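You operate a simulated robot arm through the tools that you are given. There is no shell and no other tool. Be economical: measure what you need, move in short steps, check, and stop when the job is done.

Carry out the task below with a simulated robot arm. There is one attempt and no reset: what you move stays moved.

JOB
Unhook bucket 3, brush the dust out on the blue mat and hang it back.
Fine: use the blue brush and put it back; the bucket returns to its own hook place.

Only the result counts: the job must be done as asked and must still hold three seconds after the hand-in. Knocking over, shifting, dropping, spilling or breaking anything else fails it.

ROBOT AND FRAMES
A 7-joint arm with a two-finger parallel gripper, fixed in place. Base frame: the origin is at the foot of the arm, x ahead of it, y to its left, z up; the work surface is at about z = 0.004. Units: m, rad, N and s.
With the tool pointing down near the work surface it reaches from about 0.24 to 0.62 m from the base axis. Its first joint turns from -1.152 to 1.152 rad. Payload 2.6 kg.
Tool frame: the origin (TCP) lies between the finger pads and is the grasp point; the fingertips stand 0.03 m ahead of it; z points along the fingers, y is the line along which they close. The gripper opens to 0.094 m. The fingers are 0.028 m wide and 0.01 m thick; the gripper's body (0.05 by 0.096 m) begins 0.055 m behind the TCP.
Orientation is that of the tool frame in the base frame, as [roll, pitch, yaw] about the fixed x, y, z axes, in that order (R = Rz(yaw) Ry(pitch) Rx(roll)). With the fingers straight down and closing along the base's y, the tool's x points along the base's -x, its y along +y and its z along -z.

CONTROLS
- The arm moves only by the tool step_arm. Its argument "series" is a list of rows, each a list of 7 numbers: the shift along the tool's x, y, z in units of 250 mm (1.0 is 250 mm), then the turn, a rotation vector about the tool's x, y, z in units of 45 degrees (1.0 is 45 degrees), then the gripper command, from -1 (shut) to 1 (fully open), values between in proportion. In form: [[tx, ty, tz, rx, ry, rz, fingers], ...]. A call has 1 to 20 rows; each row is the pose to reach, as a shift and turn from the pose commanded when the call began, along the tool's axes at that moment. A call with a number of a shift or a turn outside -1 to 1 is refused whole. A row lasts 0.2 s, in which the tool goes at most 0.05 m and 0.15 rad; a call with a longer step from one row to the next is refused whole, and so is a gripper value outside its range. A pose out of reach is approached as far as the arm can. The call stops where the force on the tool passes 90 N (or 10 N more than at its start, if that is more) or the arm is blocked; 0.2 s more then pass. The fingers move at their own pace (about 0.072 m/s each) and stop on an object; they squeeze with about 45 N. The grip force told is the motor's: it shows also when the fingers shut on nothing. Time passes only in rows, and 0.2 s behind the last, so rows that repeat a pose let the fingers close. It gives the time, the measured TCP pose, the force on the tool (base axes), the opening and the grip force at its end, in the units of the frame above (readings bear some noise).
- Cameras (640 x 400 px; columns grow to the right, rows downward): "scene" is fixed at [0.0216, 0.4116, 0.572]; the picture's right is [-0.90, -0.43, 0.00], its down [-0.22, 0.46, -0.86] and it looks along [0.37, -0.78, -0.51] (base axes); focal length 321 px, centre (320, 200). "wrist" rides on the gripper at [-0.037, 0, -0.058] in the tool frame; the picture's right is [0.00, -1.00, 0.00], its down [0.97, 0.00, -0.24] and it looks along [0.24, 0.00, 0.97] (tool axes); focal length 218 px, centre (320, 200). There is no depth. A picture from a camera that has moved, and an enlarged one, comes with that camera's place and axes in the base frame and with its lens. The place of the scene camera against the robot may be out by one fixed shift of up to 0.012 m in any direction.
- snapshot(camera): a new picture of that camera. No time passes.
- zoom(camera, box): a new picture of the part [left, top, right, bottom] of that camera's present view, enlarged. No time passes.
- job_done(): hands the job in; it is judged then, once.

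Go step by step. Nothing tells you positions but the pictures and the camera data: compare them with the known pose of the tool, close in by small moves and look again before you grip or let go. The budget is 120 turns and 68 pictures, counting those below and the enlarged ones. Unless the task says otherwise, let go and move clear before handing in, and close with one line.

The tools are called as a command line: name --pt "numbers of a row" for each row, then --argument value for the rest, lists and objects as JSON in quotes. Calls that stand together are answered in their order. step_arm: Moves the arm, as the interface text tells. Its arguments: {"type":"object","properties":{"series":{"type":"array","items":{"type":"array","items":{"type":"number"}}}},"required":["series"]} The other tools are called the same way: snapshot (camera) takes a picture; zoom (camera, box) takes an enlarged picture of a part of a camera's view; job_done () hands the job in.

At the start:

```text
time_s: 0.0
eef_pos: [0.3427, -0.1143, 0.4185]
tcp_rot: [3.141, 0.002, 3.141]
wrist_force: [-0.2, 0.6, -0.2]
gripper_width: 0.0942
grasp_force: 0.1
```

scene: 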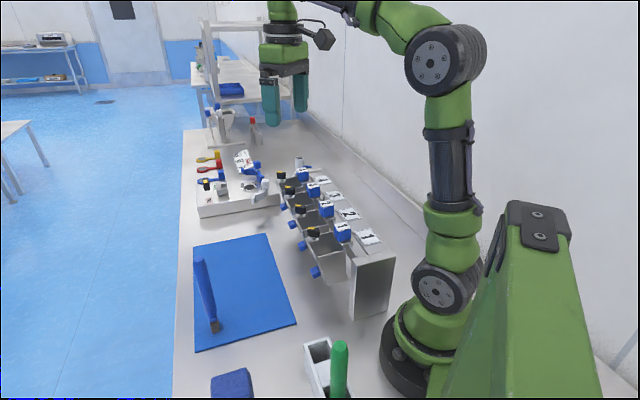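
wrist: 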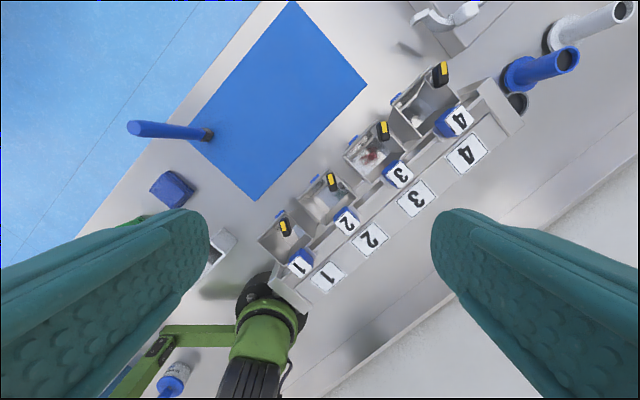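

I see a rail with four numbered buckets, a blue mat with something blue-handled on it, and brushes/holders nearby. I'll look closer before moving.

zoom --camera "scene" --box '[180, 130, 400, 290]'

zoom --camera "scene" --box '[170, 230, 400, 400]'

zoom --camera "wrist" --box '[240, 40, 540, 300]'

```text
2.50 times, centred on (290, 210) of scene
camera zoom: at [0.0216, 0.4116, 0.572], right [-0.9, -0.43, 0.0], down [-0.22, 0.46, -0.86], along [0.37, -0.78, -0.51], focal length 802 px, centre (395, 175)
```

zoom: 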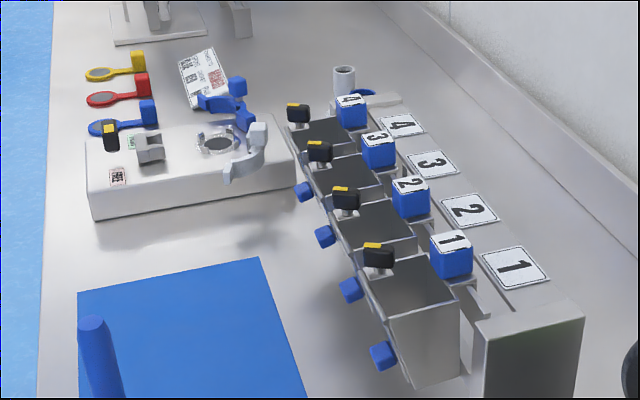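

```text
2.35 times, centred on (285, 315) of scene
camera zoom: at [0.0216, 0.4116, 0.572], right [-0.9, -0.43, 0.0], down [-0.22, 0.46, -0.86], along [0.37, -0.78, -0.51], focal length 755 px, centre (402, -71)
```

zoom: 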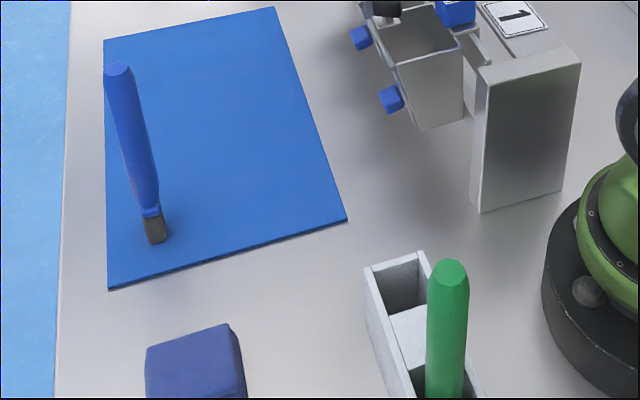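

```text
1.54 times, centred on (390, 170) of wrist
camera zoom: at [0.3797, -0.1144, 0.4771], right [0.0, -1.0, 0.0], down [-0.97, 0.0, 0.24], along [-0.24, 0.0, -0.97], focal length 336 px, centre (212, 246)
```

zoom: 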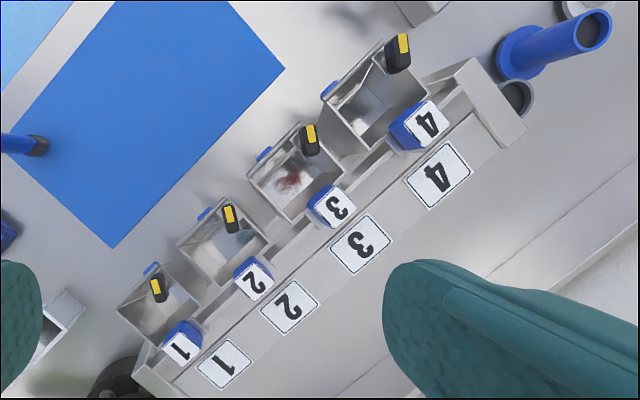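

The rail runs diagonally with bucket 3 near (0.37,-0.2); the blue brush stands upright at about (0.40,0.12). I'll zoom tighter on bucket 3 and the brush.

zoom --camera "wrist" --box '[330, 100, 450, 220]'

zoom --camera "scene" --box '[270, 155, 390, 290]'

zoom --camera "scene" --box '[185, 145, 290, 225]'

zoom --camera "scene" --box '[180, 250, 250, 345]'

```text
3.33 times, centred on (390, 160) of wrist
camera zoom: at [0.3797, -0.1144, 0.4771], right [0.0, -1.0, 0.0], down [-0.97, 0.0, 0.24], along [-0.24, 0.0, -0.97], focal length 728 px, centre (87, 333)
```

zoom: 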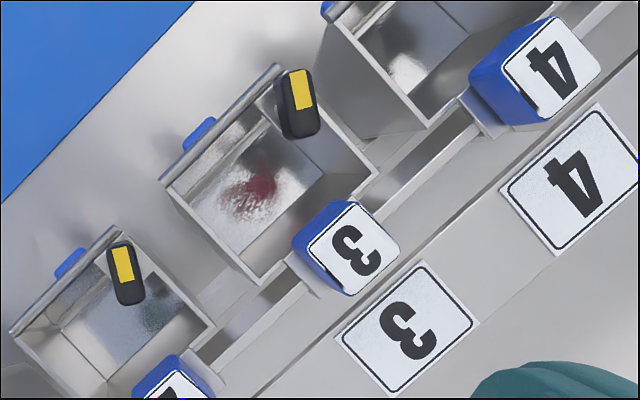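

```text
2.96 times, centred on (330, 222) of scene
camera zoom: at [0.0216, 0.4116, 0.572], right [-0.9, -0.43, 0.0], down [-0.22, 0.46, -0.86], along [0.37, -0.78, -0.51], focal length 950 px, centre (290, 133)
```

zoom: 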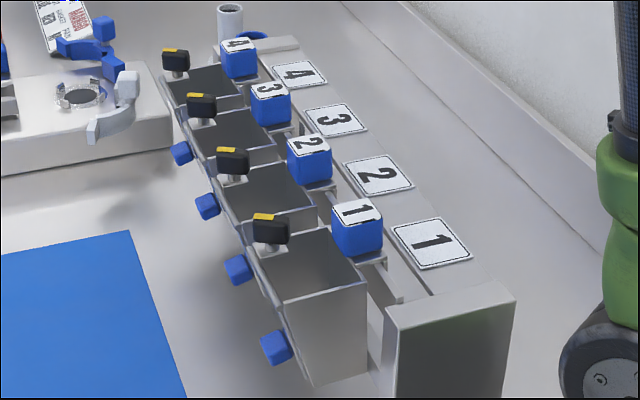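

```text
5.00 times, centred on (238, 185) of scene
camera zoom: at [0.0216, 0.4116, 0.572], right [-0.9, -0.43, 0.0], down [-0.22, 0.46, -0.86], along [0.37, -0.78, -0.51], focal length 1604 px, centre (732, 275)
```

zoom: 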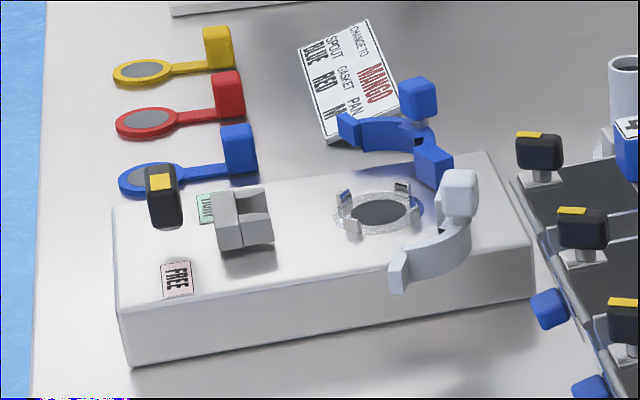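

```text
4.21 times, centred on (215, 298) of scene
camera zoom: at [0.0216, 0.4116, 0.572], right [-0.9, -0.43, 0.0], down [-0.22, 0.46, -0.86], along [0.37, -0.78, -0.51], focal length 1351 px, centre (762, -210)
```

zoom: 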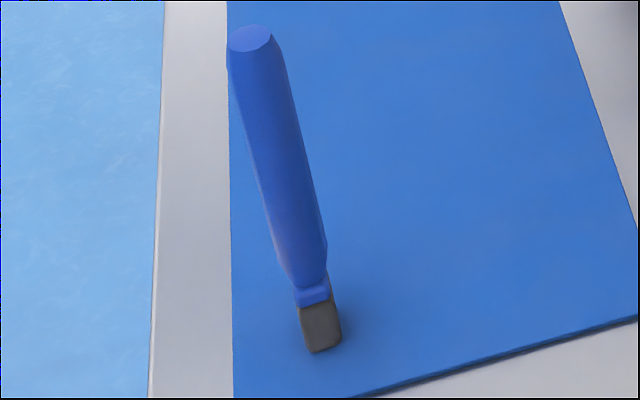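

Cube 3 (labelled handle) is near (0.343,-0.222) with its top at about z=0.193. I'll move above it with the tool turned 45° for a close view.

step_arm --pt "-0.01 -0.05 0.056 0 0 0.143 1" --pt "-0.02 -0.1 0.112 0 0 0.286 1" --pt "-0.03 -0.15 0.168 0 0 0.429 1" --pt "-0.04 -0.2 0.224 0 0 0.571 1" --pt "-0.05 -0.25 0.28 0 0 0.714 1" --pt "-0.06 -0.3 0.336 0 0 0.857 1" --pt "-0.068 -0.344 0.392 0 0 1.0 1"

snapshot --camera "wrist"

```text
time_s: 1.6
eef_pos: [0.3616, -0.2, 0.3225]
tcp_rot: [3.141, 0.0, 2.354]
wrist_force: [-0.7, -0.1, -0.3]
gripper_width: 0.0941
grasp_force: 0.2
```

```text
58 pictures are left
camera wrist: at [0.387, -0.2267, 0.3801], right [-0.71, -0.7, 0.0], down [-0.68, 0.69, 0.24], along [-0.17, 0.17, -0.97], focal length 218 px, centre (320, 200)
```

wrist: 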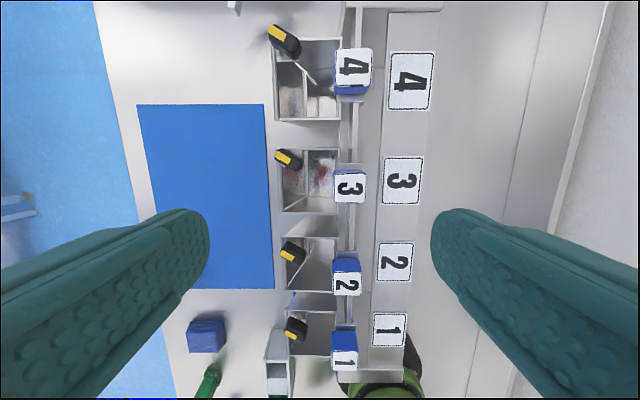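

The view is aligned with the rail. Zooming on bucket 3.

zoom --camera "wrist" --box '[255, 120, 415, 220]'

zoom --camera "wrist" --box '[255, 10, 415, 130]'

```text
4.00 times, centred on (335, 170) of wrist
camera zoom: at [0.387, -0.2267, 0.3801], right [-0.71, -0.7, 0.0], down [-0.68, 0.69, 0.24], along [-0.17, 0.17, -0.97], focal length 873 px, centre (260, 320)
```

zoom: 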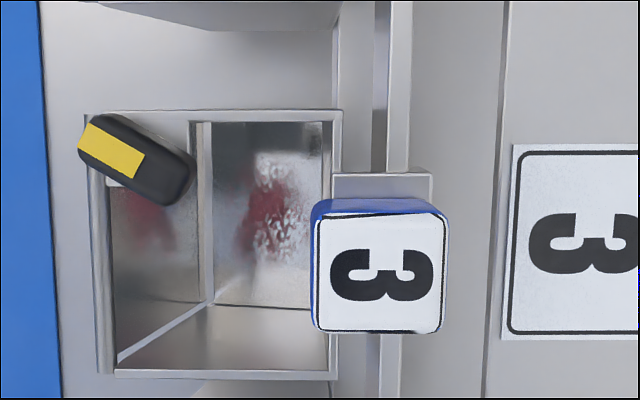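

```text
3.33 times, centred on (335, 70) of wrist
camera zoom: at [0.387, -0.2267, 0.3801], right [-0.71, -0.7, 0.0], down [-0.68, 0.69, 0.24], along [-0.17, 0.17, -0.97], focal length 728 px, centre (270, 633)
```

zoom: 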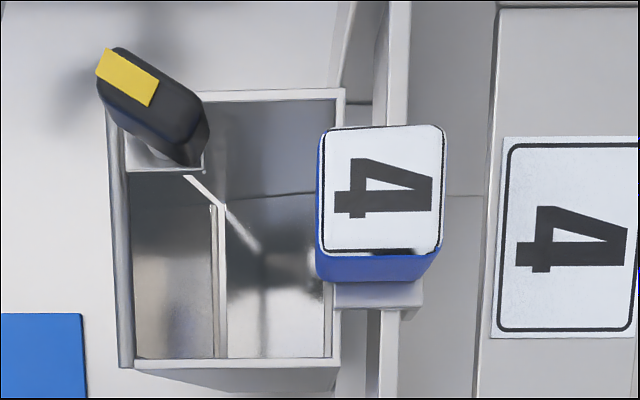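

Bucket interior shows red/white dust. I'll look from the mat side at a slant to understand the hook, flap and knob.

step_arm --pt "0 0.09 0 0.14 0 0 1" --pt "0 0.18 0.0 0.28 0 0 1" --pt "0 0.27 0.05 0.42 0 0 1" --pt "0 0.36 0.1 0.56 0 0 1" --pt "0 0.45 0.17 0.7 0 0 1" --pt "0 0.54 0.25 0.85 0 0 1" --pt "0 0.62 0.33 1.0 0 0 1"

snapshot --camera "wrist"

```text
time_s: 3.2
eef_pos: [0.4692, -0.0905, 0.2381]
tcp_rot: [-2.356, 0.003, 2.356]
wrist_force: [-0.2, 0.3, 0.0]
gripper_width: 0.0938
grasp_force: 0.0
```

```text
55 pictures are left
camera wrist: at [0.5231, -0.0878, 0.2797], right [-0.5, -0.5, 0.71], down [-0.57, 0.81, 0.17], along [-0.65, -0.32, -0.69], focal length 218 px, centre (320, 200)
```

wrist: 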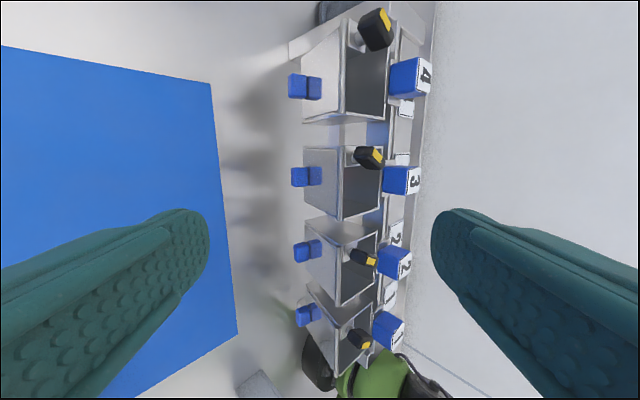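

zoom --camera "wrist" --box '[270, 120, 430, 230]'

zoom --camera "scene" --box '[270, 170, 350, 220]'

```text
3.64 times, centred on (350, 175) of wrist
camera zoom: at [0.5231, -0.0878, 0.2797], right [-0.5, -0.5, 0.71], down [-0.57, 0.81, 0.17], along [-0.65, -0.32, -0.69], focal length 794 px, centre (211, 291)
```

zoom: 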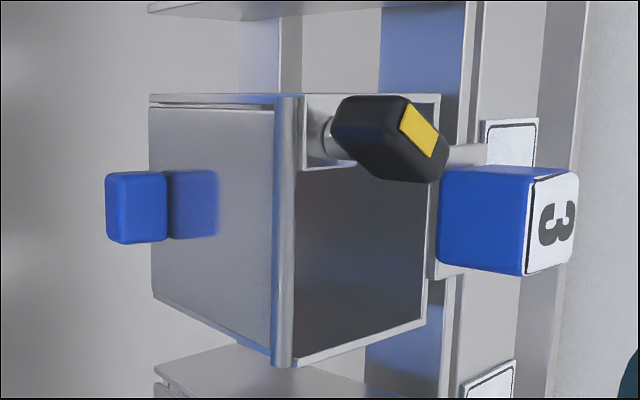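

```text
8.00 times, centred on (310, 195) of scene
camera zoom: at [0.0216, 0.4116, 0.572], right [-0.9, -0.43, 0.0], down [-0.22, 0.46, -0.86], along [0.37, -0.78, -0.51], focal length 2566 px, centre (400, 240)
```

zoom: 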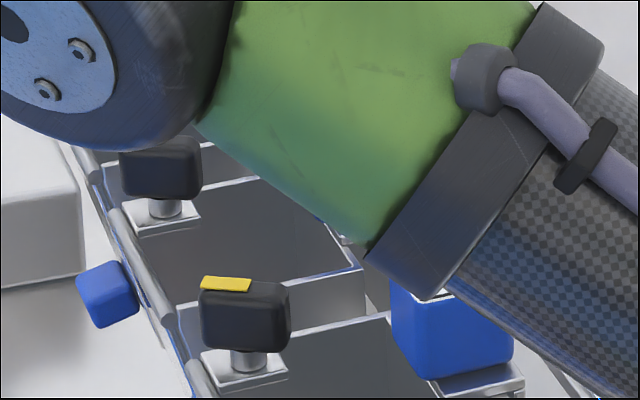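

The bucket has a hinged front door with a latch knob; the numbered blue cube looks like the hook handle. I'll check the brush's holder area.

zoom --camera "scene" --box '[200, 320, 360, 400]'

zoom --camera "wrist" --box '[220, 80, 440, 380]'

```text
4.00 times, centred on (280, 360) of scene
camera zoom: at [0.0216, 0.4116, 0.572], right [-0.9, -0.43, 0.0], down [-0.22, 0.46, -0.86], along [0.37, -0.78, -0.51], focal length 1283 px, centre (480, -440)
```

zoom: 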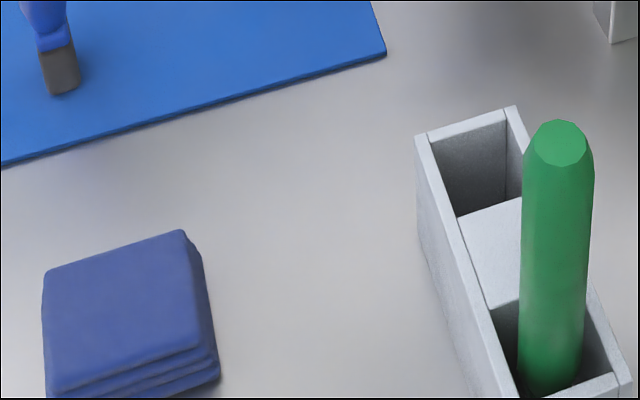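

```text
1.33 times, centred on (330, 230) of wrist
camera zoom: at [0.5231, -0.0878, 0.2797], right [-0.5, -0.5, 0.71], down [-0.57, 0.81, 0.17], along [-0.65, -0.32, -0.69], focal length 291 px, centre (307, 160)
```

zoom: 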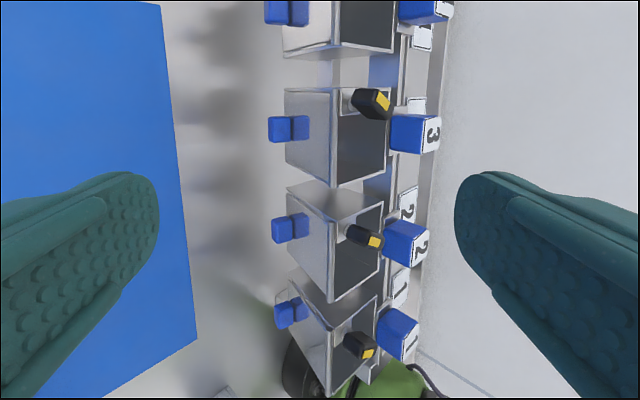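

The rack has the green brush in one slot and an empty slot; I need to see how the blue brush stands. I'll lift and look over that area.

step_arm --pt "0.1 -0.055 -0.044 -0.14 0 0 1" --pt "0.2 -0.11 -0.088 -0.28 0 0 1" --pt "0.31 -0.165 -0.13 -0.42 0 0 1" --pt "0.42 -0.22 -0.175 -0.56 0 0 1" --pt "0.52 -0.275 -0.22 -0.7 0 0 1" --pt "0.63 -0.33 -0.265 -0.85 0 0 1" --pt "0.733 -0.383 -0.307 -1.0 0 0 1"

snapshot --camera "wrist"

```text
time_s: 4.8
eef_pos: [0.3306, 0.0322, 0.3606]
tcp_rot: [3.137, 0.0, 2.355]
wrist_force: [0.1, -0.5, 0.1]
gripper_width: 0.0942
grasp_force: 0.1
```

```text
50 pictures are left
camera wrist: at [0.3566, 0.0047, 0.4182], right [-0.71, -0.71, 0.0], down [-0.69, 0.69, 0.24], along [-0.17, 0.17, -0.97], focal length 218 px, centre (320, 200)
```

wrist: 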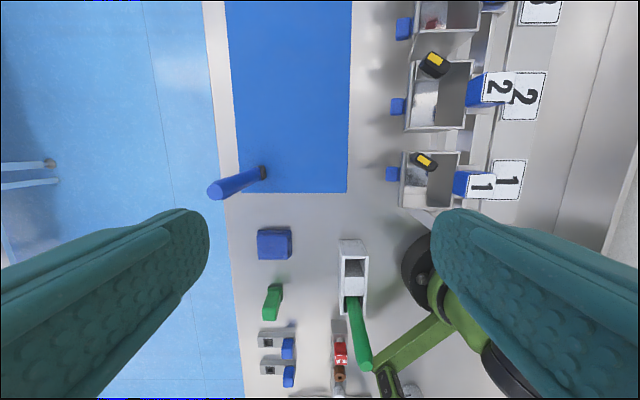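

zoom --camera "wrist" --box '[190, 130, 310, 230]'

zoom --camera "wrist" --box '[230, 220, 400, 395]'

```text
4.00 times, centred on (250, 180) of wrist
camera zoom: at [0.3566, 0.0047, 0.4182], right [-0.71, -0.71, 0.0], down [-0.69, 0.69, 0.24], along [-0.17, 0.17, -0.97], focal length 873 px, centre (600, 280)
```

zoom: 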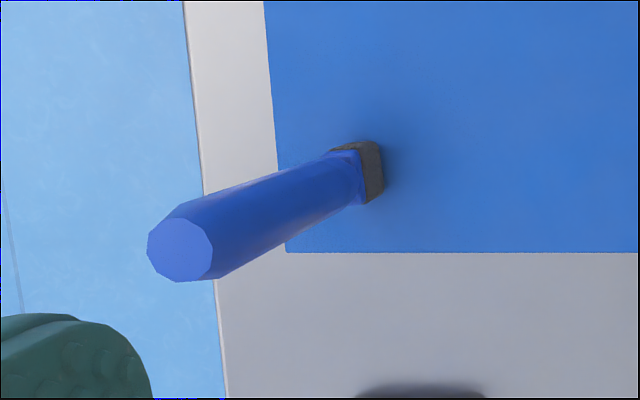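

```text
2.29 times, centred on (315, 308) of wrist
camera zoom: at [0.3566, 0.0047, 0.4182], right [-0.71, -0.71, 0.0], down [-0.69, 0.69, 0.24], along [-0.17, 0.17, -0.97], focal length 499 px, centre (331, -46)
```

zoom: 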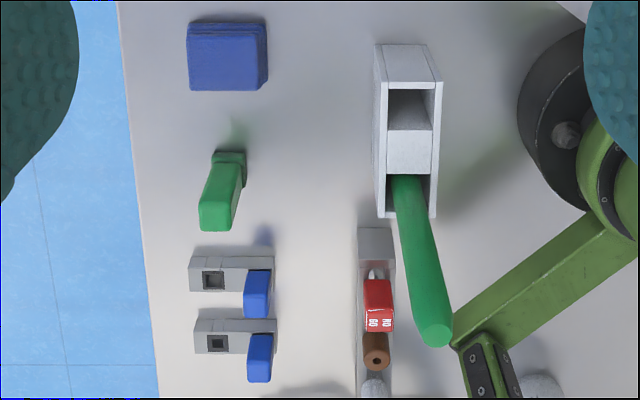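

The brush stands free, upright at (0.399,0.115), top z≈0.197. Cube 3 is at (0.3445,-0.220), top z≈0.195, bucket rim ≈0.155. I'll go above cube 3.

step_arm --pt "-0.11 -0.1 0.0 0 0 0 1" --pt "-0.22 -0.2 0.05 0 0 0 1" --pt "-0.33 -0.3 0.1 0 0 0 1" --pt "-0.44 -0.4 0.17 0 0 0 1" --pt "-0.55 -0.5 0.25 0 0 0 1" --pt "-0.66 -0.6 0.33 0 0 0 1" --pt "-0.752 -0.673 0.4 0 0 0 1"

snapshot --camera "wrist"

zoom --camera "scene" --box '[240, 100, 400, 230]'

```text
time_s: 6.4
eef_pos: [0.345, -0.223, 0.2594]
tcp_rot: [3.139, 0.004, 2.356]
wrist_force: [0.1, 0.6, 0.4]
gripper_width: 0.0938
grasp_force: 0.1
```

```text
47 pictures are left
camera wrist: at [0.3703, -0.2487, 0.3181], right [-0.71, -0.71, 0.0], down [-0.69, 0.69, 0.24], along [-0.17, 0.17, -0.97], focal length 218 px, centre (320, 200)
```

wrist: 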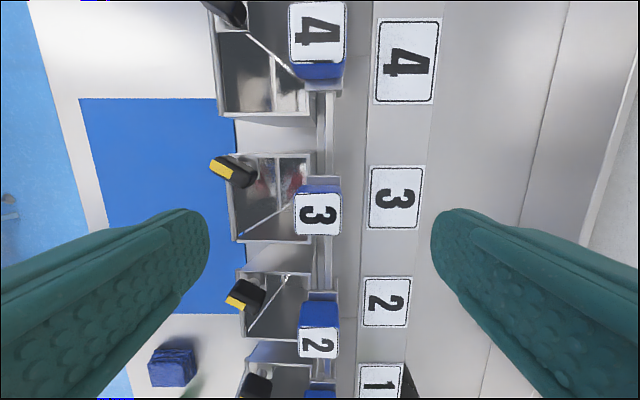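

```text
3.08 times, centred on (320, 165) of scene
camera zoom: at [0.0216, 0.4116, 0.572], right [-0.9, -0.43, 0.0], down [-0.22, 0.46, -0.86], along [0.37, -0.78, -0.51], focal length 987 px, centre (320, 308)
```

zoom: 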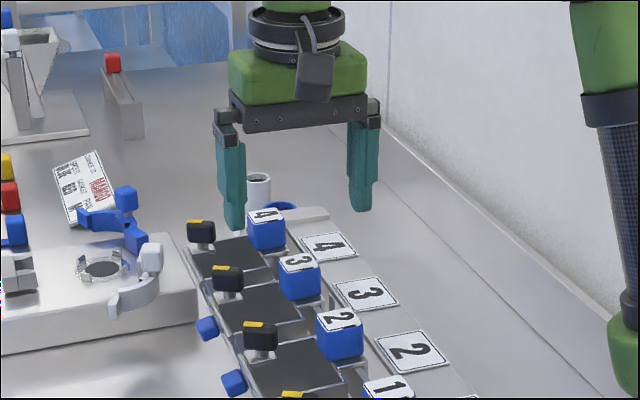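

Cube 3 is aligned within 3 mm. I'll narrow the opening to 5 cm (to miss the knob) and descend.

step_arm --pt "0.01 0.006 0 0 0 0 0.06" --pt "0.01 0.006 0 0 0 0 0.06" --pt "0.01 0.006 0.1 0 0 0 0.06" --pt "0.01 0.006 0.18 0 0 0 0.06" --pt "0.01 0.006 0.24 0 0 0 0.06"

zoom --camera "scene" --box '[260, 130, 380, 220]'

snapshot --camera "wrist"

```text
time_s: 7.6
eef_pos: [0.3438, -0.2189, 0.1996]
tcp_rot: [3.14, 0.001, 2.355]
wrist_force: [0.3, -0.5, -0.2]
gripper_width: 0.0497
grasp_force: 0.0
```

```text
4.44 times, centred on (320, 175) of scene
camera zoom: at [0.0216, 0.4116, 0.572], right [-0.9, -0.43, 0.0], down [-0.22, 0.46, -0.86], along [0.37, -0.78, -0.51], focal length 1426 px, centre (320, 311)
```

zoom: 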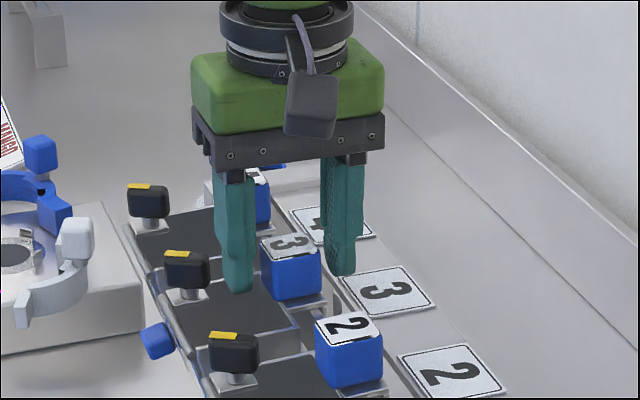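

```text
44 pictures are left
camera wrist: at [0.3695, -0.2456, 0.2577], right [-0.71, -0.71, 0.0], down [-0.69, 0.69, 0.24], along [-0.17, 0.17, -0.97], focal length 218 px, centre (320, 200)
```

wrist: 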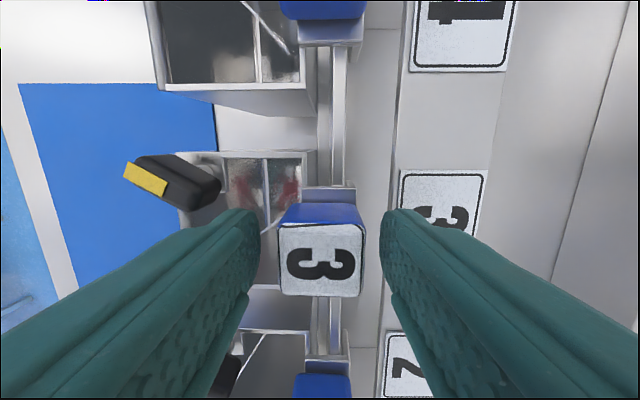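

Fingers straddle cube 3 cleanly. Closing, then a small lift.

step_arm --pt "0 0 0.014 0 0 0 0.06" --pt "0 0 0.014 0 0 0 -1" --pt "0 0 0.014 0 0 0 -1" --pt "0 0 0.014 0 0 0 -1" --pt "0 0 0.014 0 0 0 -1"

step_arm --pt "0 0 -0.04 0 0 0 -1" --pt "0 0 -0.08 0 0 0 -1" --pt "0 0 -0.12 0 0 0 -1"

zoom --camera "scene" --box '[260, 110, 380, 220]'

```text
time_s: 8.8
eef_pos: [0.3455, -0.2184, 0.1983]
tcp_rot: [3.14, 0.004, 2.357]
wrist_force: [2.6, 2.5, 16.5]
gripper_width: 0.0312
grasp_force: 45.3
```

```text
time_s: 9.6
eef_pos: [0.3437, -0.2196, 0.226]
tcp_rot: [3.14, -0.002, 2.356]
wrist_force: [0.9, 0.5, -4.3]
gripper_width: 0.0298
grasp_force: 44.9
```

```text
3.64 times, centred on (320, 165) of scene
camera zoom: at [0.0216, 0.4116, 0.572], right [-0.9, -0.43, 0.0], down [-0.22, 0.46, -0.86], along [0.37, -0.78, -0.51], focal length 1166 px, centre (320, 327)
```

zoom: 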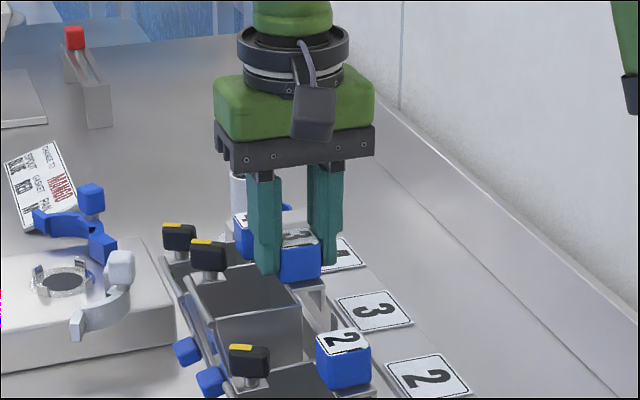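

Bucket 3 is off the hook (about 0.4 kg). I'll lift a little more, go straight outward, then over the mat.

step_arm --pt "0 0 -0.1 0 0 0 -1" --pt "0 0 -0.2 0 0 0 -1" --pt "0 0.12 -0.2 0 0 0 -1" --pt "0 0.24 -0.2 0 0 0 -1" --pt "0 0.36 -0.2 0 0 0 -1" --pt "0 0.48 -0.2 0 0 0 -1" --pt "0.1 0.58 -0.2 0 0 0 -1" --pt "0.18 0.65 -0.2 0 0 0 -1" --pt "0.232 0.673 -0.2 0 0 0 -1"

snapshot --camera "scene"

snapshot --camera "wrist"

```text
time_s: 11.6
eef_pos: [0.4238, -0.0602, 0.2773]
tcp_rot: [3.139, 0.001, 2.355]
wrist_force: [-0.1, -0.8, -4.1]
gripper_width: 0.0296
grasp_force: 45.0
```

```text
42 pictures are left
```

scene: 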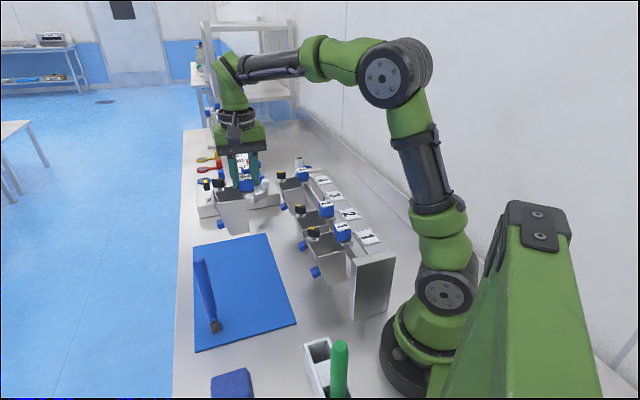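

```text
41 pictures are left
camera wrist: at [0.4488, -0.0863, 0.3346], right [-0.71, -0.71, 0.0], down [-0.69, 0.69, 0.24], along [-0.17, 0.17, -0.97], focal length 218 px, centre (320, 200)
```

wrist: 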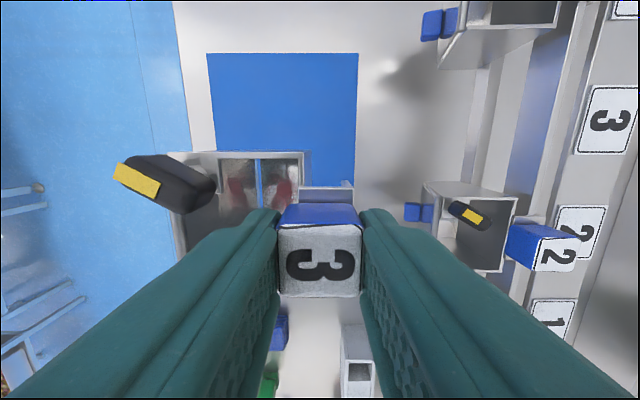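

zoom --camera "scene" --box '[190, 140, 290, 250]'

zoom --camera "wrist" --box '[160, 130, 370, 250]'

```text
3.64 times, centred on (240, 195) of scene
camera zoom: at [0.0216, 0.4116, 0.572], right [-0.9, -0.43, 0.0], down [-0.22, 0.46, -0.86], along [0.37, -0.78, -0.51], focal length 1166 px, centre (611, 218)
```

zoom: 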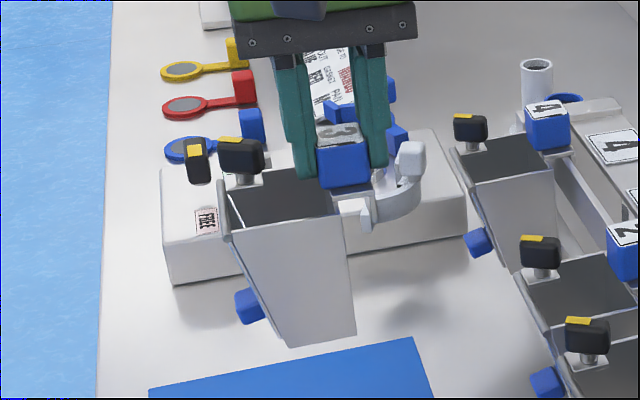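

```text
3.05 times, centred on (265, 190) of wrist
camera zoom: at [0.4488, -0.0863, 0.3346], right [-0.71, -0.71, 0.0], down [-0.69, 0.69, 0.24], along [-0.17, 0.17, -0.97], focal length 665 px, centre (488, 230)
```

zoom: 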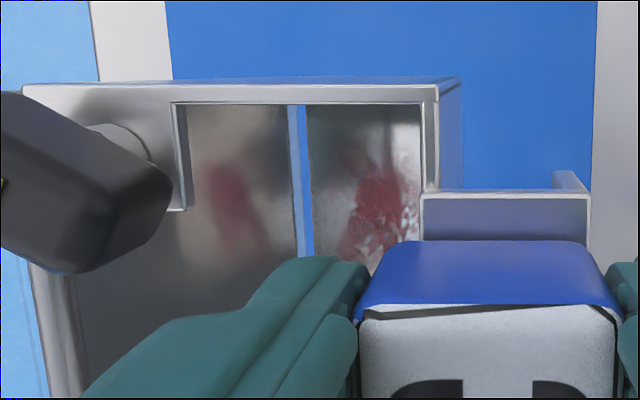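

Bucket bottom is about 0.124 m below TCP, so it should touch the mat at TCP z≈0.13. Lowering carefully.

step_arm --pt "0 0 0.1 0 0 0 -1" --pt "0 0 0.2 0 0 0 -1" --pt "0 0 0.3 0 0 0 -1" --pt "0 0 0.4 0 0 0 -1" --pt "0 0 0.48 0 0 0 -1" --pt "0 0 0.54 0 0 0 -1"

zoom --camera "scene" --box '[180, 170, 310, 350]'

```text
time_s: 13.0
eef_pos: [0.4215, -0.0604, 0.1414]
tcp_rot: [3.141, 0.002, 2.354]
wrist_force: [-0.1, -0.5, -3.0]
gripper_width: 0.0294
grasp_force: 45.1
```

```text
2.22 times, centred on (245, 260) of scene
camera zoom: at [0.0216, 0.4116, 0.572], right [-0.9, -0.43, 0.0], down [-0.22, 0.46, -0.86], along [0.37, -0.78, -0.51], focal length 713 px, centre (487, 67)
```

zoom: 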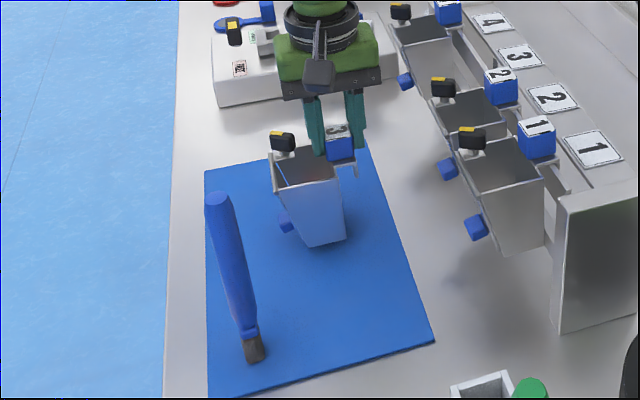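

Nearly down; easing lower in 2 mm rows.

step_arm --pt "0 0 0.01 0 0 0 -1" --pt "0 0 0.02 0 0 0 -1" --pt "0 0 0.03 0 0 0 -1"

step_arm --pt "0 0 0.005 0 0 0 -1" --pt "0 0 0.01 0 0 0 -1"

```text
time_s: 13.8
eef_pos: [0.4215, -0.0592, 0.1343]
tcp_rot: [3.139, -0.001, 2.356]
wrist_force: [-0.4, 0.5, -4.2]
gripper_width: 0.0297
grasp_force: 45.3
```

```text
time_s: 14.4
eef_pos: [0.4229, -0.0592, 0.1315]
tcp_rot: [3.142, 0.0, 2.357]
wrist_force: [0.4, 0.0, -3.7]
gripper_width: 0.0298
grasp_force: 45.3
```

step_arm --pt "0 0 0.006 0 0 0 -1" --pt "0 0 0.012 0 0 0 -1"

step_arm --pt "0 0 0.006 0 0 0 -1" --pt "0 0 0.01 0 0 0 -1"

zoom --camera "scene" --box '[220, 200, 290, 290]'

```text
time_s: 15.0
eef_pos: [0.4232, -0.0597, 0.1286]
tcp_rot: [3.14, -0.001, 2.356]
wrist_force: [0.0, 0.2, -4.0]
gripper_width: 0.0295
grasp_force: 44.6
```

```text
time_s: 15.6
eef_pos: [0.4228, -0.0594, 0.1281]
tcp_rot: [3.14, 0.002, 2.355]
wrist_force: [-5.7, -2.0, 18.4]
gripper_width: 0.0295
grasp_force: 44.8
```

```text
4.44 times, centred on (255, 245) of scene
camera zoom: at [0.0215, 0.4116, 0.572], right [-0.9, -0.43, 0.0], down [-0.22, 0.46, -0.86], along [0.37, -0.78, -0.51], focal length 1426 px, centre (609, 0)
```

zoom: 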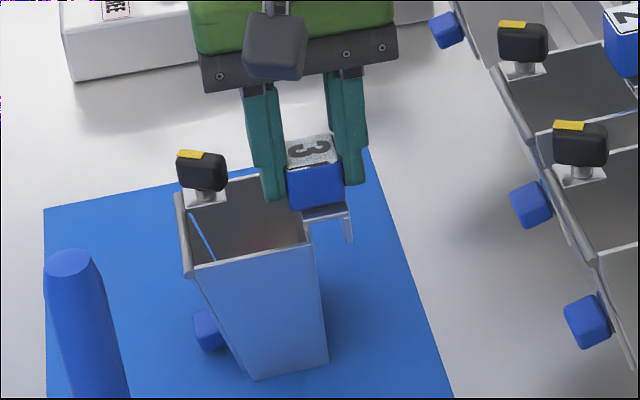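

Contact with the mat (18 N). Back off 1 mm, open to 5 cm and rise.

step_arm --pt "0 0 -0.006 0 0 0 -1" --pt "0 0 -0.006 0 0 0 -0.2" --pt "0 0 -0.006 0 0 0 0.06" --pt "0 0 -0.006 0 0 0 0.06"

zoom --camera "scene" --box '[220, 200, 290, 290]'

```text
time_s: 16.6
eef_pos: [0.4207, -0.0599, 0.1284]
tcp_rot: [3.14, 0.001, 2.355]
wrist_force: [-0.3, -0.4, 0.6]
gripper_width: 0.0501
grasp_force: 0.1
```

```text
4.44 times, centred on (255, 245) of scene
camera zoom: at [0.0216, 0.4116, 0.572], right [-0.9, -0.43, 0.0], down [-0.22, 0.46, -0.86], along [0.37, -0.78, -0.51], focal length 1426 px, centre (609, 0)
```

zoom: 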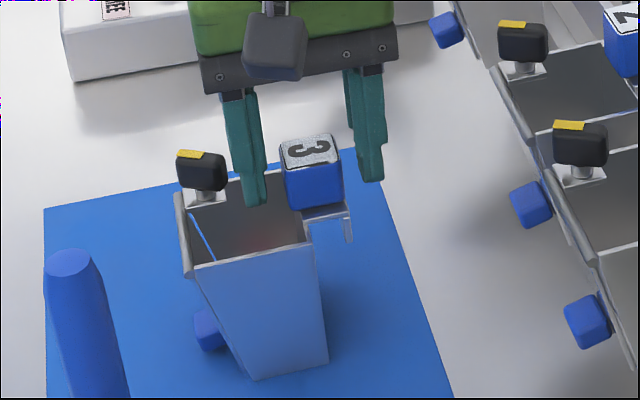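

The bucket stands stably on the mat. I rise and look down at it and at the dust.

step_arm --pt "0 0 -0.15 0 0 0 0.06" --pt "0 0 -0.3 0 0 0 0.06" --pt "0 0 -0.45 0 0 0 0.06" --pt "-0.04 0.1 -0.6 0 0 0 1" --pt "-0.04 0.14 -0.7 0 0 0 1"

snapshot --camera "wrist"

zoom --camera "wrist" --box '[240, 120, 380, 260]'

```text
time_s: 17.8
eef_pos: [0.4555, -0.042, 0.3033]
tcp_rot: [3.14, 0.001, 2.357]
wrist_force: [0.5, 1.0, 0.5]
gripper_width: 0.0939
grasp_force: 0.1
```

```text
35 pictures are left
camera wrist: at [0.482, -0.0693, 0.3614], right [-0.71, -0.71, 0.0], down [-0.69, 0.69, 0.24], along [-0.17, 0.17, -0.97], focal length 218 px, centre (320, 200)
```

wrist: 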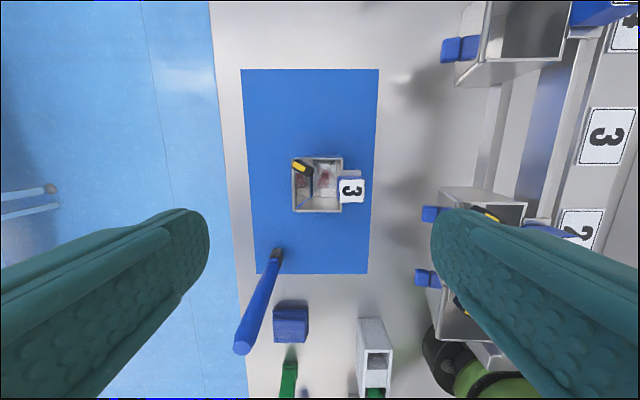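

```text
2.86 times, centred on (310, 190) of wrist
camera zoom: at [0.482, -0.0693, 0.3614], right [-0.71, -0.71, 0.0], down [-0.69, 0.69, 0.24], along [-0.17, 0.17, -0.97], focal length 624 px, centre (349, 229)
```

zoom: 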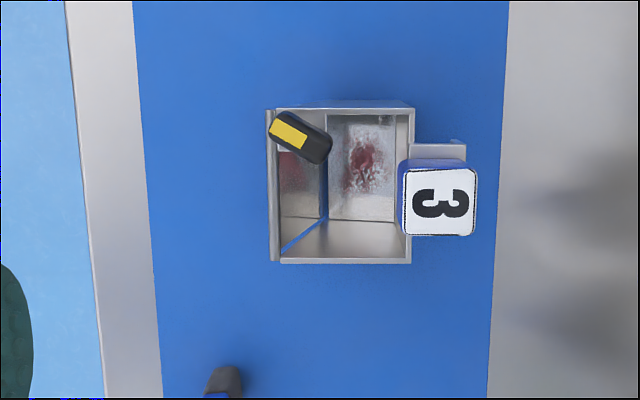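

Floor dust is centred near (0.441,-0.039). Now over to the brush for an accurate look before gripping.

step_arm --pt "0.13 0.06 0.0 0 0 0 1" --pt "0.26 0.12 0.03 0 0 0 1" --pt "0.4 0.18 0.08 0 0 0 1" --pt "0.53 0.24 0.12 0 0 0 1" --pt "0.608 0.291 0.132 0 0 0 1"

snapshot --camera "wrist"

```text
time_s: 19.0
eef_pos: [0.3978, 0.1185, 0.2701]
tcp_rot: [3.141, 0.0, 2.356]
wrist_force: [0.6, 0.0, -0.2]
gripper_width: 0.094
grasp_force: 0.0
```

```text
33 pictures are left
camera wrist: at [0.4231, 0.092, 0.3275], right [-0.71, -0.71, 0.0], down [-0.69, 0.69, 0.24], along [-0.17, 0.17, -0.97], focal length 218 px, centre (320, 200)
```

wrist: 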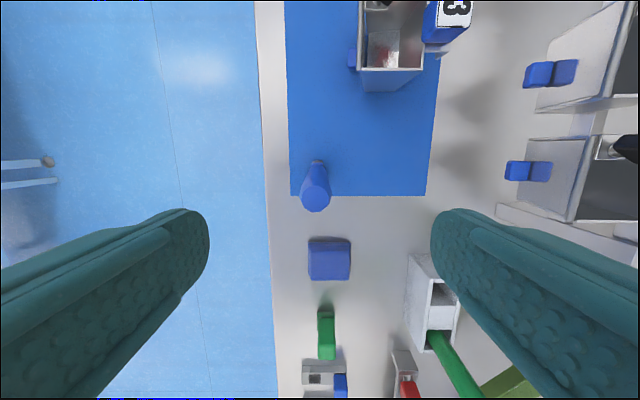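

zoom --camera "wrist" --box '[280, 140, 360, 220]'

```text
5.00 times, centred on (320, 180) of wrist
camera zoom: at [0.4231, 0.092, 0.3275], right [-0.71, -0.71, 0.0], down [-0.69, 0.69, 0.24], along [-0.17, 0.17, -0.97], focal length 1091 px, centre (320, 300)
```

zoom: 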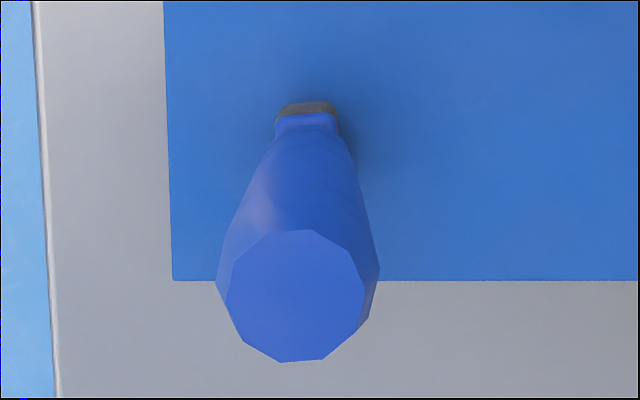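

Brush axis at about (0.403,0.116). Descend around it and narrow the fingers to 3.2 cm, then check the centring.

step_arm --pt "-0.022 0.01 0 0 0 0 1" --pt "-0.022 0.01 0.15 0 0 0 1" --pt "-0.022 0.01 0.3 0 0 0 1" --pt "-0.022 0.01 0.4 0 0 0 0.2" --pt "-0.022 0.01 0.4 0 0 0 -0.3" --pt "-0.022 0.01 0.4 0 0 0 -0.3"

snapshot --camera "wrist"

zoom --camera "scene" --box '[170, 200, 260, 345]'

```text
time_s: 20.4
eef_pos: [0.4022, 0.1154, 0.17]
tcp_rot: [3.139, 0.002, 2.356]
wrist_force: [0.4, -0.4, -0.4]
gripper_width: 0.0329
grasp_force: 0.0
```

```text
31 pictures are left
camera wrist: at [0.4286, 0.089, 0.2281], right [-0.71, -0.71, 0.0], down [-0.69, 0.69, 0.24], along [-0.17, 0.17, -0.97], focal length 218 px, centre (320, 200)
```

wrist: 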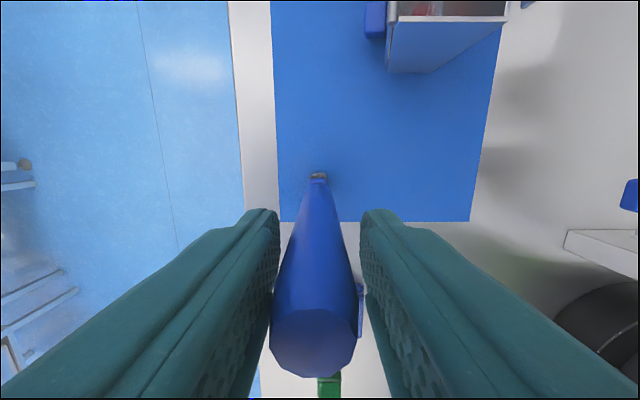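

```text
2.76 times, centred on (215, 272) of scene
camera zoom: at [0.0216, 0.4116, 0.572], right [-0.9, -0.43, 0.0], down [-0.22, 0.46, -0.86], along [0.37, -0.78, -0.51], focal length 885 px, centre (610, 0)
```

zoom: 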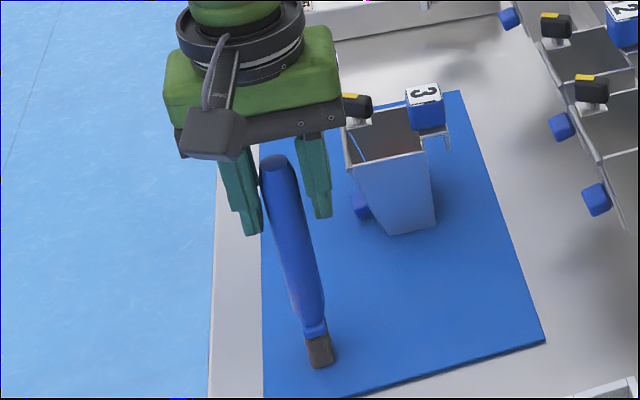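

Brush is centred within about 1.5 mm. Tiny correction and close.

step_arm --pt "-0.008 0.005 0 0 0 0 -0.3" --pt "-0.008 0.005 0 0 0 0 -1" --pt "-0.008 0.005 0 0 0 0 -1" --pt "-0.008 0.005 0 0 0 0 -1"

step_arm --pt "0 0 -0.06 0 0 0 -1" --pt "0 0 -0.18 0 0 0 -1" --pt "0 0 -0.32 0 0 0 -1" --pt "0 0 -0.44 0 0 0 -1"

zoom --camera "scene" --box '[170, 150, 280, 330]'

snapshot --camera "wrist"

```text
time_s: 21.4
eef_pos: [0.4048, 0.1146, 0.1704]
tcp_rot: [3.138, 0.0, 2.356]
wrist_force: [0.2, 0.3, 0.0]
gripper_width: 0.0214
grasp_force: 45.1
```

```text
time_s: 22.4
eef_pos: [0.4071, 0.1135, 0.2795]
tcp_rot: [3.14, 0.0, 2.354]
wrist_force: [-0.4, 0.6, -0.8]
gripper_width: 0.0215
grasp_force: 44.9
```

```text
2.22 times, centred on (225, 240) of scene
camera zoom: at [0.0216, 0.4116, 0.572], right [-0.9, -0.43, 0.0], down [-0.22, 0.46, -0.86], along [0.37, -0.78, -0.51], focal length 713 px, centre (531, 111)
```

zoom: 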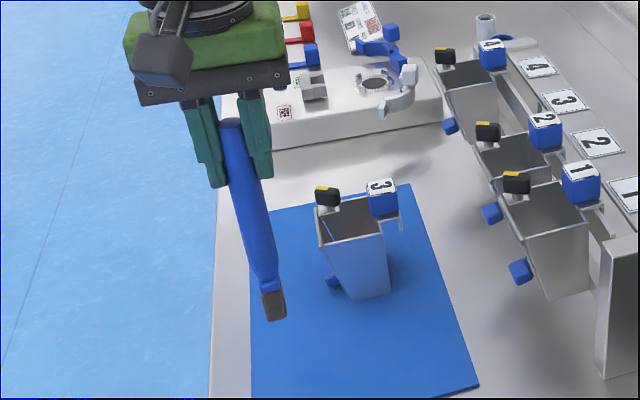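

```text
28 pictures are left
camera wrist: at [0.4325, 0.0882, 0.3386], right [-0.71, -0.71, 0.0], down [-0.69, 0.69, 0.24], along [-0.17, 0.17, -0.97], focal length 218 px, centre (320, 200)
```

wrist: 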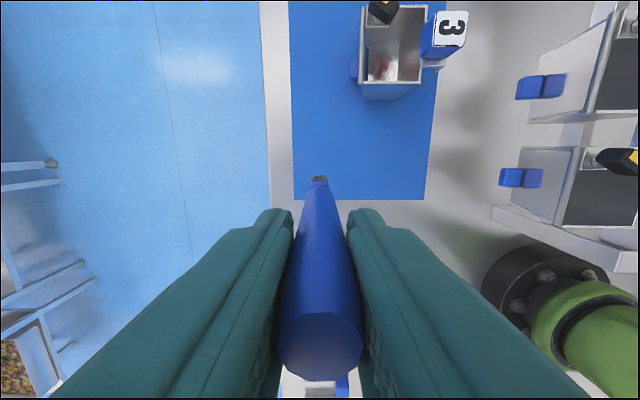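

The brush is firmly held and upright. Now above the bucket mouth, with bristles clear of the rim.

step_arm --pt "-0.05 -0.03 -0.08 0 0 0 -1" --pt "-0.17 -0.11 -0.1 0 0 0 -1" --pt "-0.29 -0.19 -0.1 0 0 0 -1" --pt "-0.41 -0.27 -0.1 0 0 0 -1" --pt "-0.524 -0.336 -0.1 0 0 0 -1"

snapshot --camera "wrist"

zoom --camera "scene" --box '[190, 130, 300, 290]'

```text
time_s: 23.6
eef_pos: [0.4387, -0.0381, 0.3035]
tcp_rot: [3.14, 0.0, 2.356]
wrist_force: [-0.5, 0.1, -0.6]
gripper_width: 0.0215
grasp_force: 44.3
```

```text
27 pictures are left
camera wrist: at [0.4649, -0.064, 0.3617], right [-0.71, -0.71, 0.0], down [-0.69, 0.69, 0.24], along [-0.17, 0.17, -0.97], focal length 218 px, centre (320, 200)
```

wrist: 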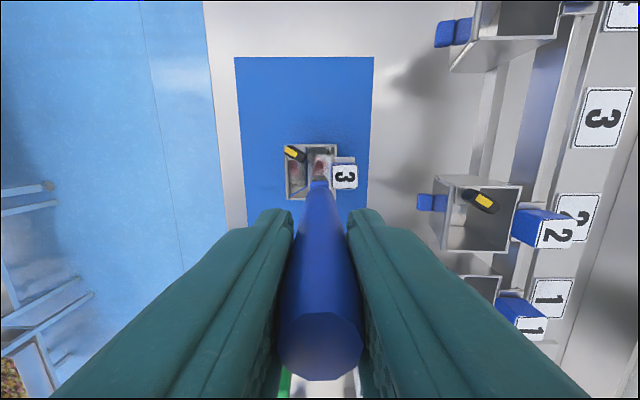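

```text
2.50 times, centred on (245, 210) of scene
camera zoom: at [0.0216, 0.4116, 0.572], right [-0.9, -0.43, 0.0], down [-0.22, 0.46, -0.86], along [0.37, -0.78, -0.51], focal length 802 px, centre (508, 175)
```

zoom: 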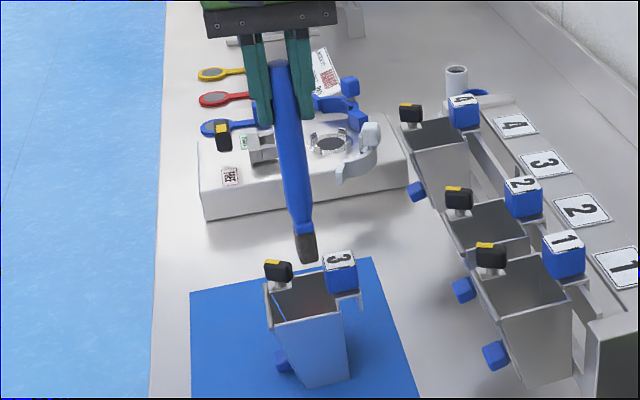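

Brush is aligned over the mouth. Descending to just above the floor.

step_arm --pt "0 0.012 0.1 0 0 0 -1" --pt "0 0.012 0.2 0 0 0 -1" --pt "0 0.012 0.3 0 0 0 -1" --pt "0 0.012 0.4 0 0 0 -1" --pt "0 0.012 0.48 0 0 0 -1"

zoom --camera "scene" --box '[210, 170, 290, 290]'

```text
time_s: 24.8
eef_pos: [0.4408, -0.0344, 0.1864]
tcp_rot: [3.139, 0.001, 2.356]
wrist_force: [-0.9, -0.6, -0.4]
gripper_width: 0.0214
grasp_force: 45.7
```

```text
3.33 times, centred on (250, 230) of scene
camera zoom: at [0.0216, 0.4116, 0.572], right [-0.9, -0.43, 0.0], down [-0.22, 0.46, -0.86], along [0.37, -0.78, -0.51], focal length 1069 px, centre (553, 100)
```

zoom: 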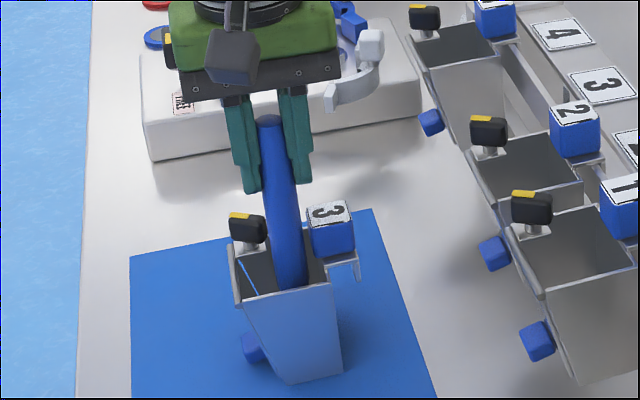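

Inside cleanly. Lowering to floor contact.

step_arm --pt "0 0 0.02 0 0 0 -1" --pt "0 0 0.04 0 0 0 -1" --pt "0 0 0.048 0 0 0 -1"

```text
time_s: 25.6
eef_pos: [0.444, -0.0348, 0.1764]
tcp_rot: [3.134, 0.009, 2.356]
wrist_force: [1.6, 2.2, 34.8]
gripper_width: 0.0213
grasp_force: 45.0
```

Bristles contact the floor (35 N). I ease to light pressure and make zigzag strokes toward the front over the dusty area.

step_arm --pt "0 0 -0.007 0 0 0 -1" --pt "0 -0.024 -0.007 0 0 0 -1" --pt "0 0.01 -0.007 0 0 0 -1" --pt "0 0.04 -0.007 0 0 0 -1" --pt "-0.03 0.01 -0.007 0 0 0 -1" --pt "-0.03 -0.024 -0.007 0 0 0 -1" --pt "-0.03 0.005 -0.007 0 0 0 -1" --pt "-0.03 0.03 -0.007 0 0 0 -1" --pt "-0.06 0.0 -0.007 0 0 0 -1" --pt "-0.06 -0.024 -0.007 0 0 0 -1" --pt "-0.06 0.0 -0.007 0 0 0 -1" --pt "0.0 0.0 -0.007 0 0 0 -1" --pt "0.03 -0.024 -0.007 0 0 0 -1" --pt "0.03 0.01 -0.007 0 0 0 -1" --pt "0.03 0.04 -0.007 0 0 0 -1" --pt "0.05 -0.024 -0.007 0 0 0 -1" --pt "0.05 0.01 -0.007 0 0 0 -1" --pt "0.05 0.04 -0.007 0 0 0 -1" --pt "0 0.0 -0.007 0 0 0 -1"

zoom --camera "scene" --box '[200, 180, 300, 300]'

zoom --camera "wrist" --box '[260, 100, 380, 230]'

```text
time_s: 29.6
eef_pos: [0.44, -0.0327, 0.1759]
tcp_rot: [3.135, -0.004, 2.358]
wrist_force: [-0.7, 8.5, 17.4]
gripper_width: 0.0212
grasp_force: 45.1
```

```text
3.33 times, centred on (250, 240) of scene
camera zoom: at [0.0214, 0.4117, 0.572], right [-0.9, -0.43, 0.0], down [-0.22, 0.46, -0.86], along [0.37, -0.78, -0.51], focal length 1069 px, centre (553, 67)
```

zoom: 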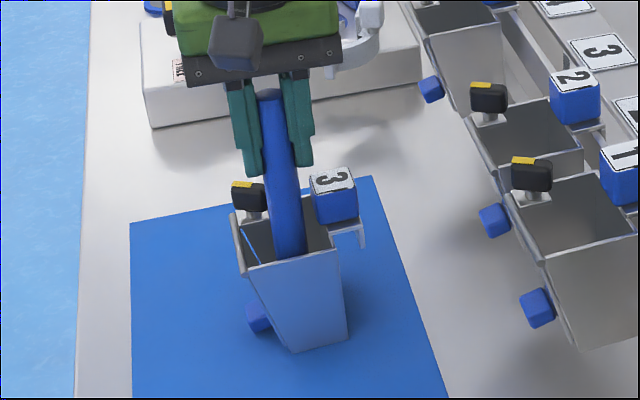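

```text
3.08 times, centred on (320, 165) of wrist
camera zoom: at [0.466, -0.0593, 0.2329], right [-0.71, -0.71, -0.01], down [-0.69, 0.68, 0.24], along [-0.17, 0.18, -0.97], focal length 672 px, centre (320, 308)
```

zoom: 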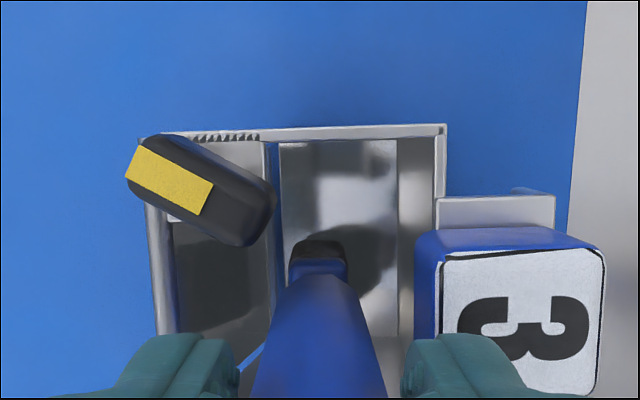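

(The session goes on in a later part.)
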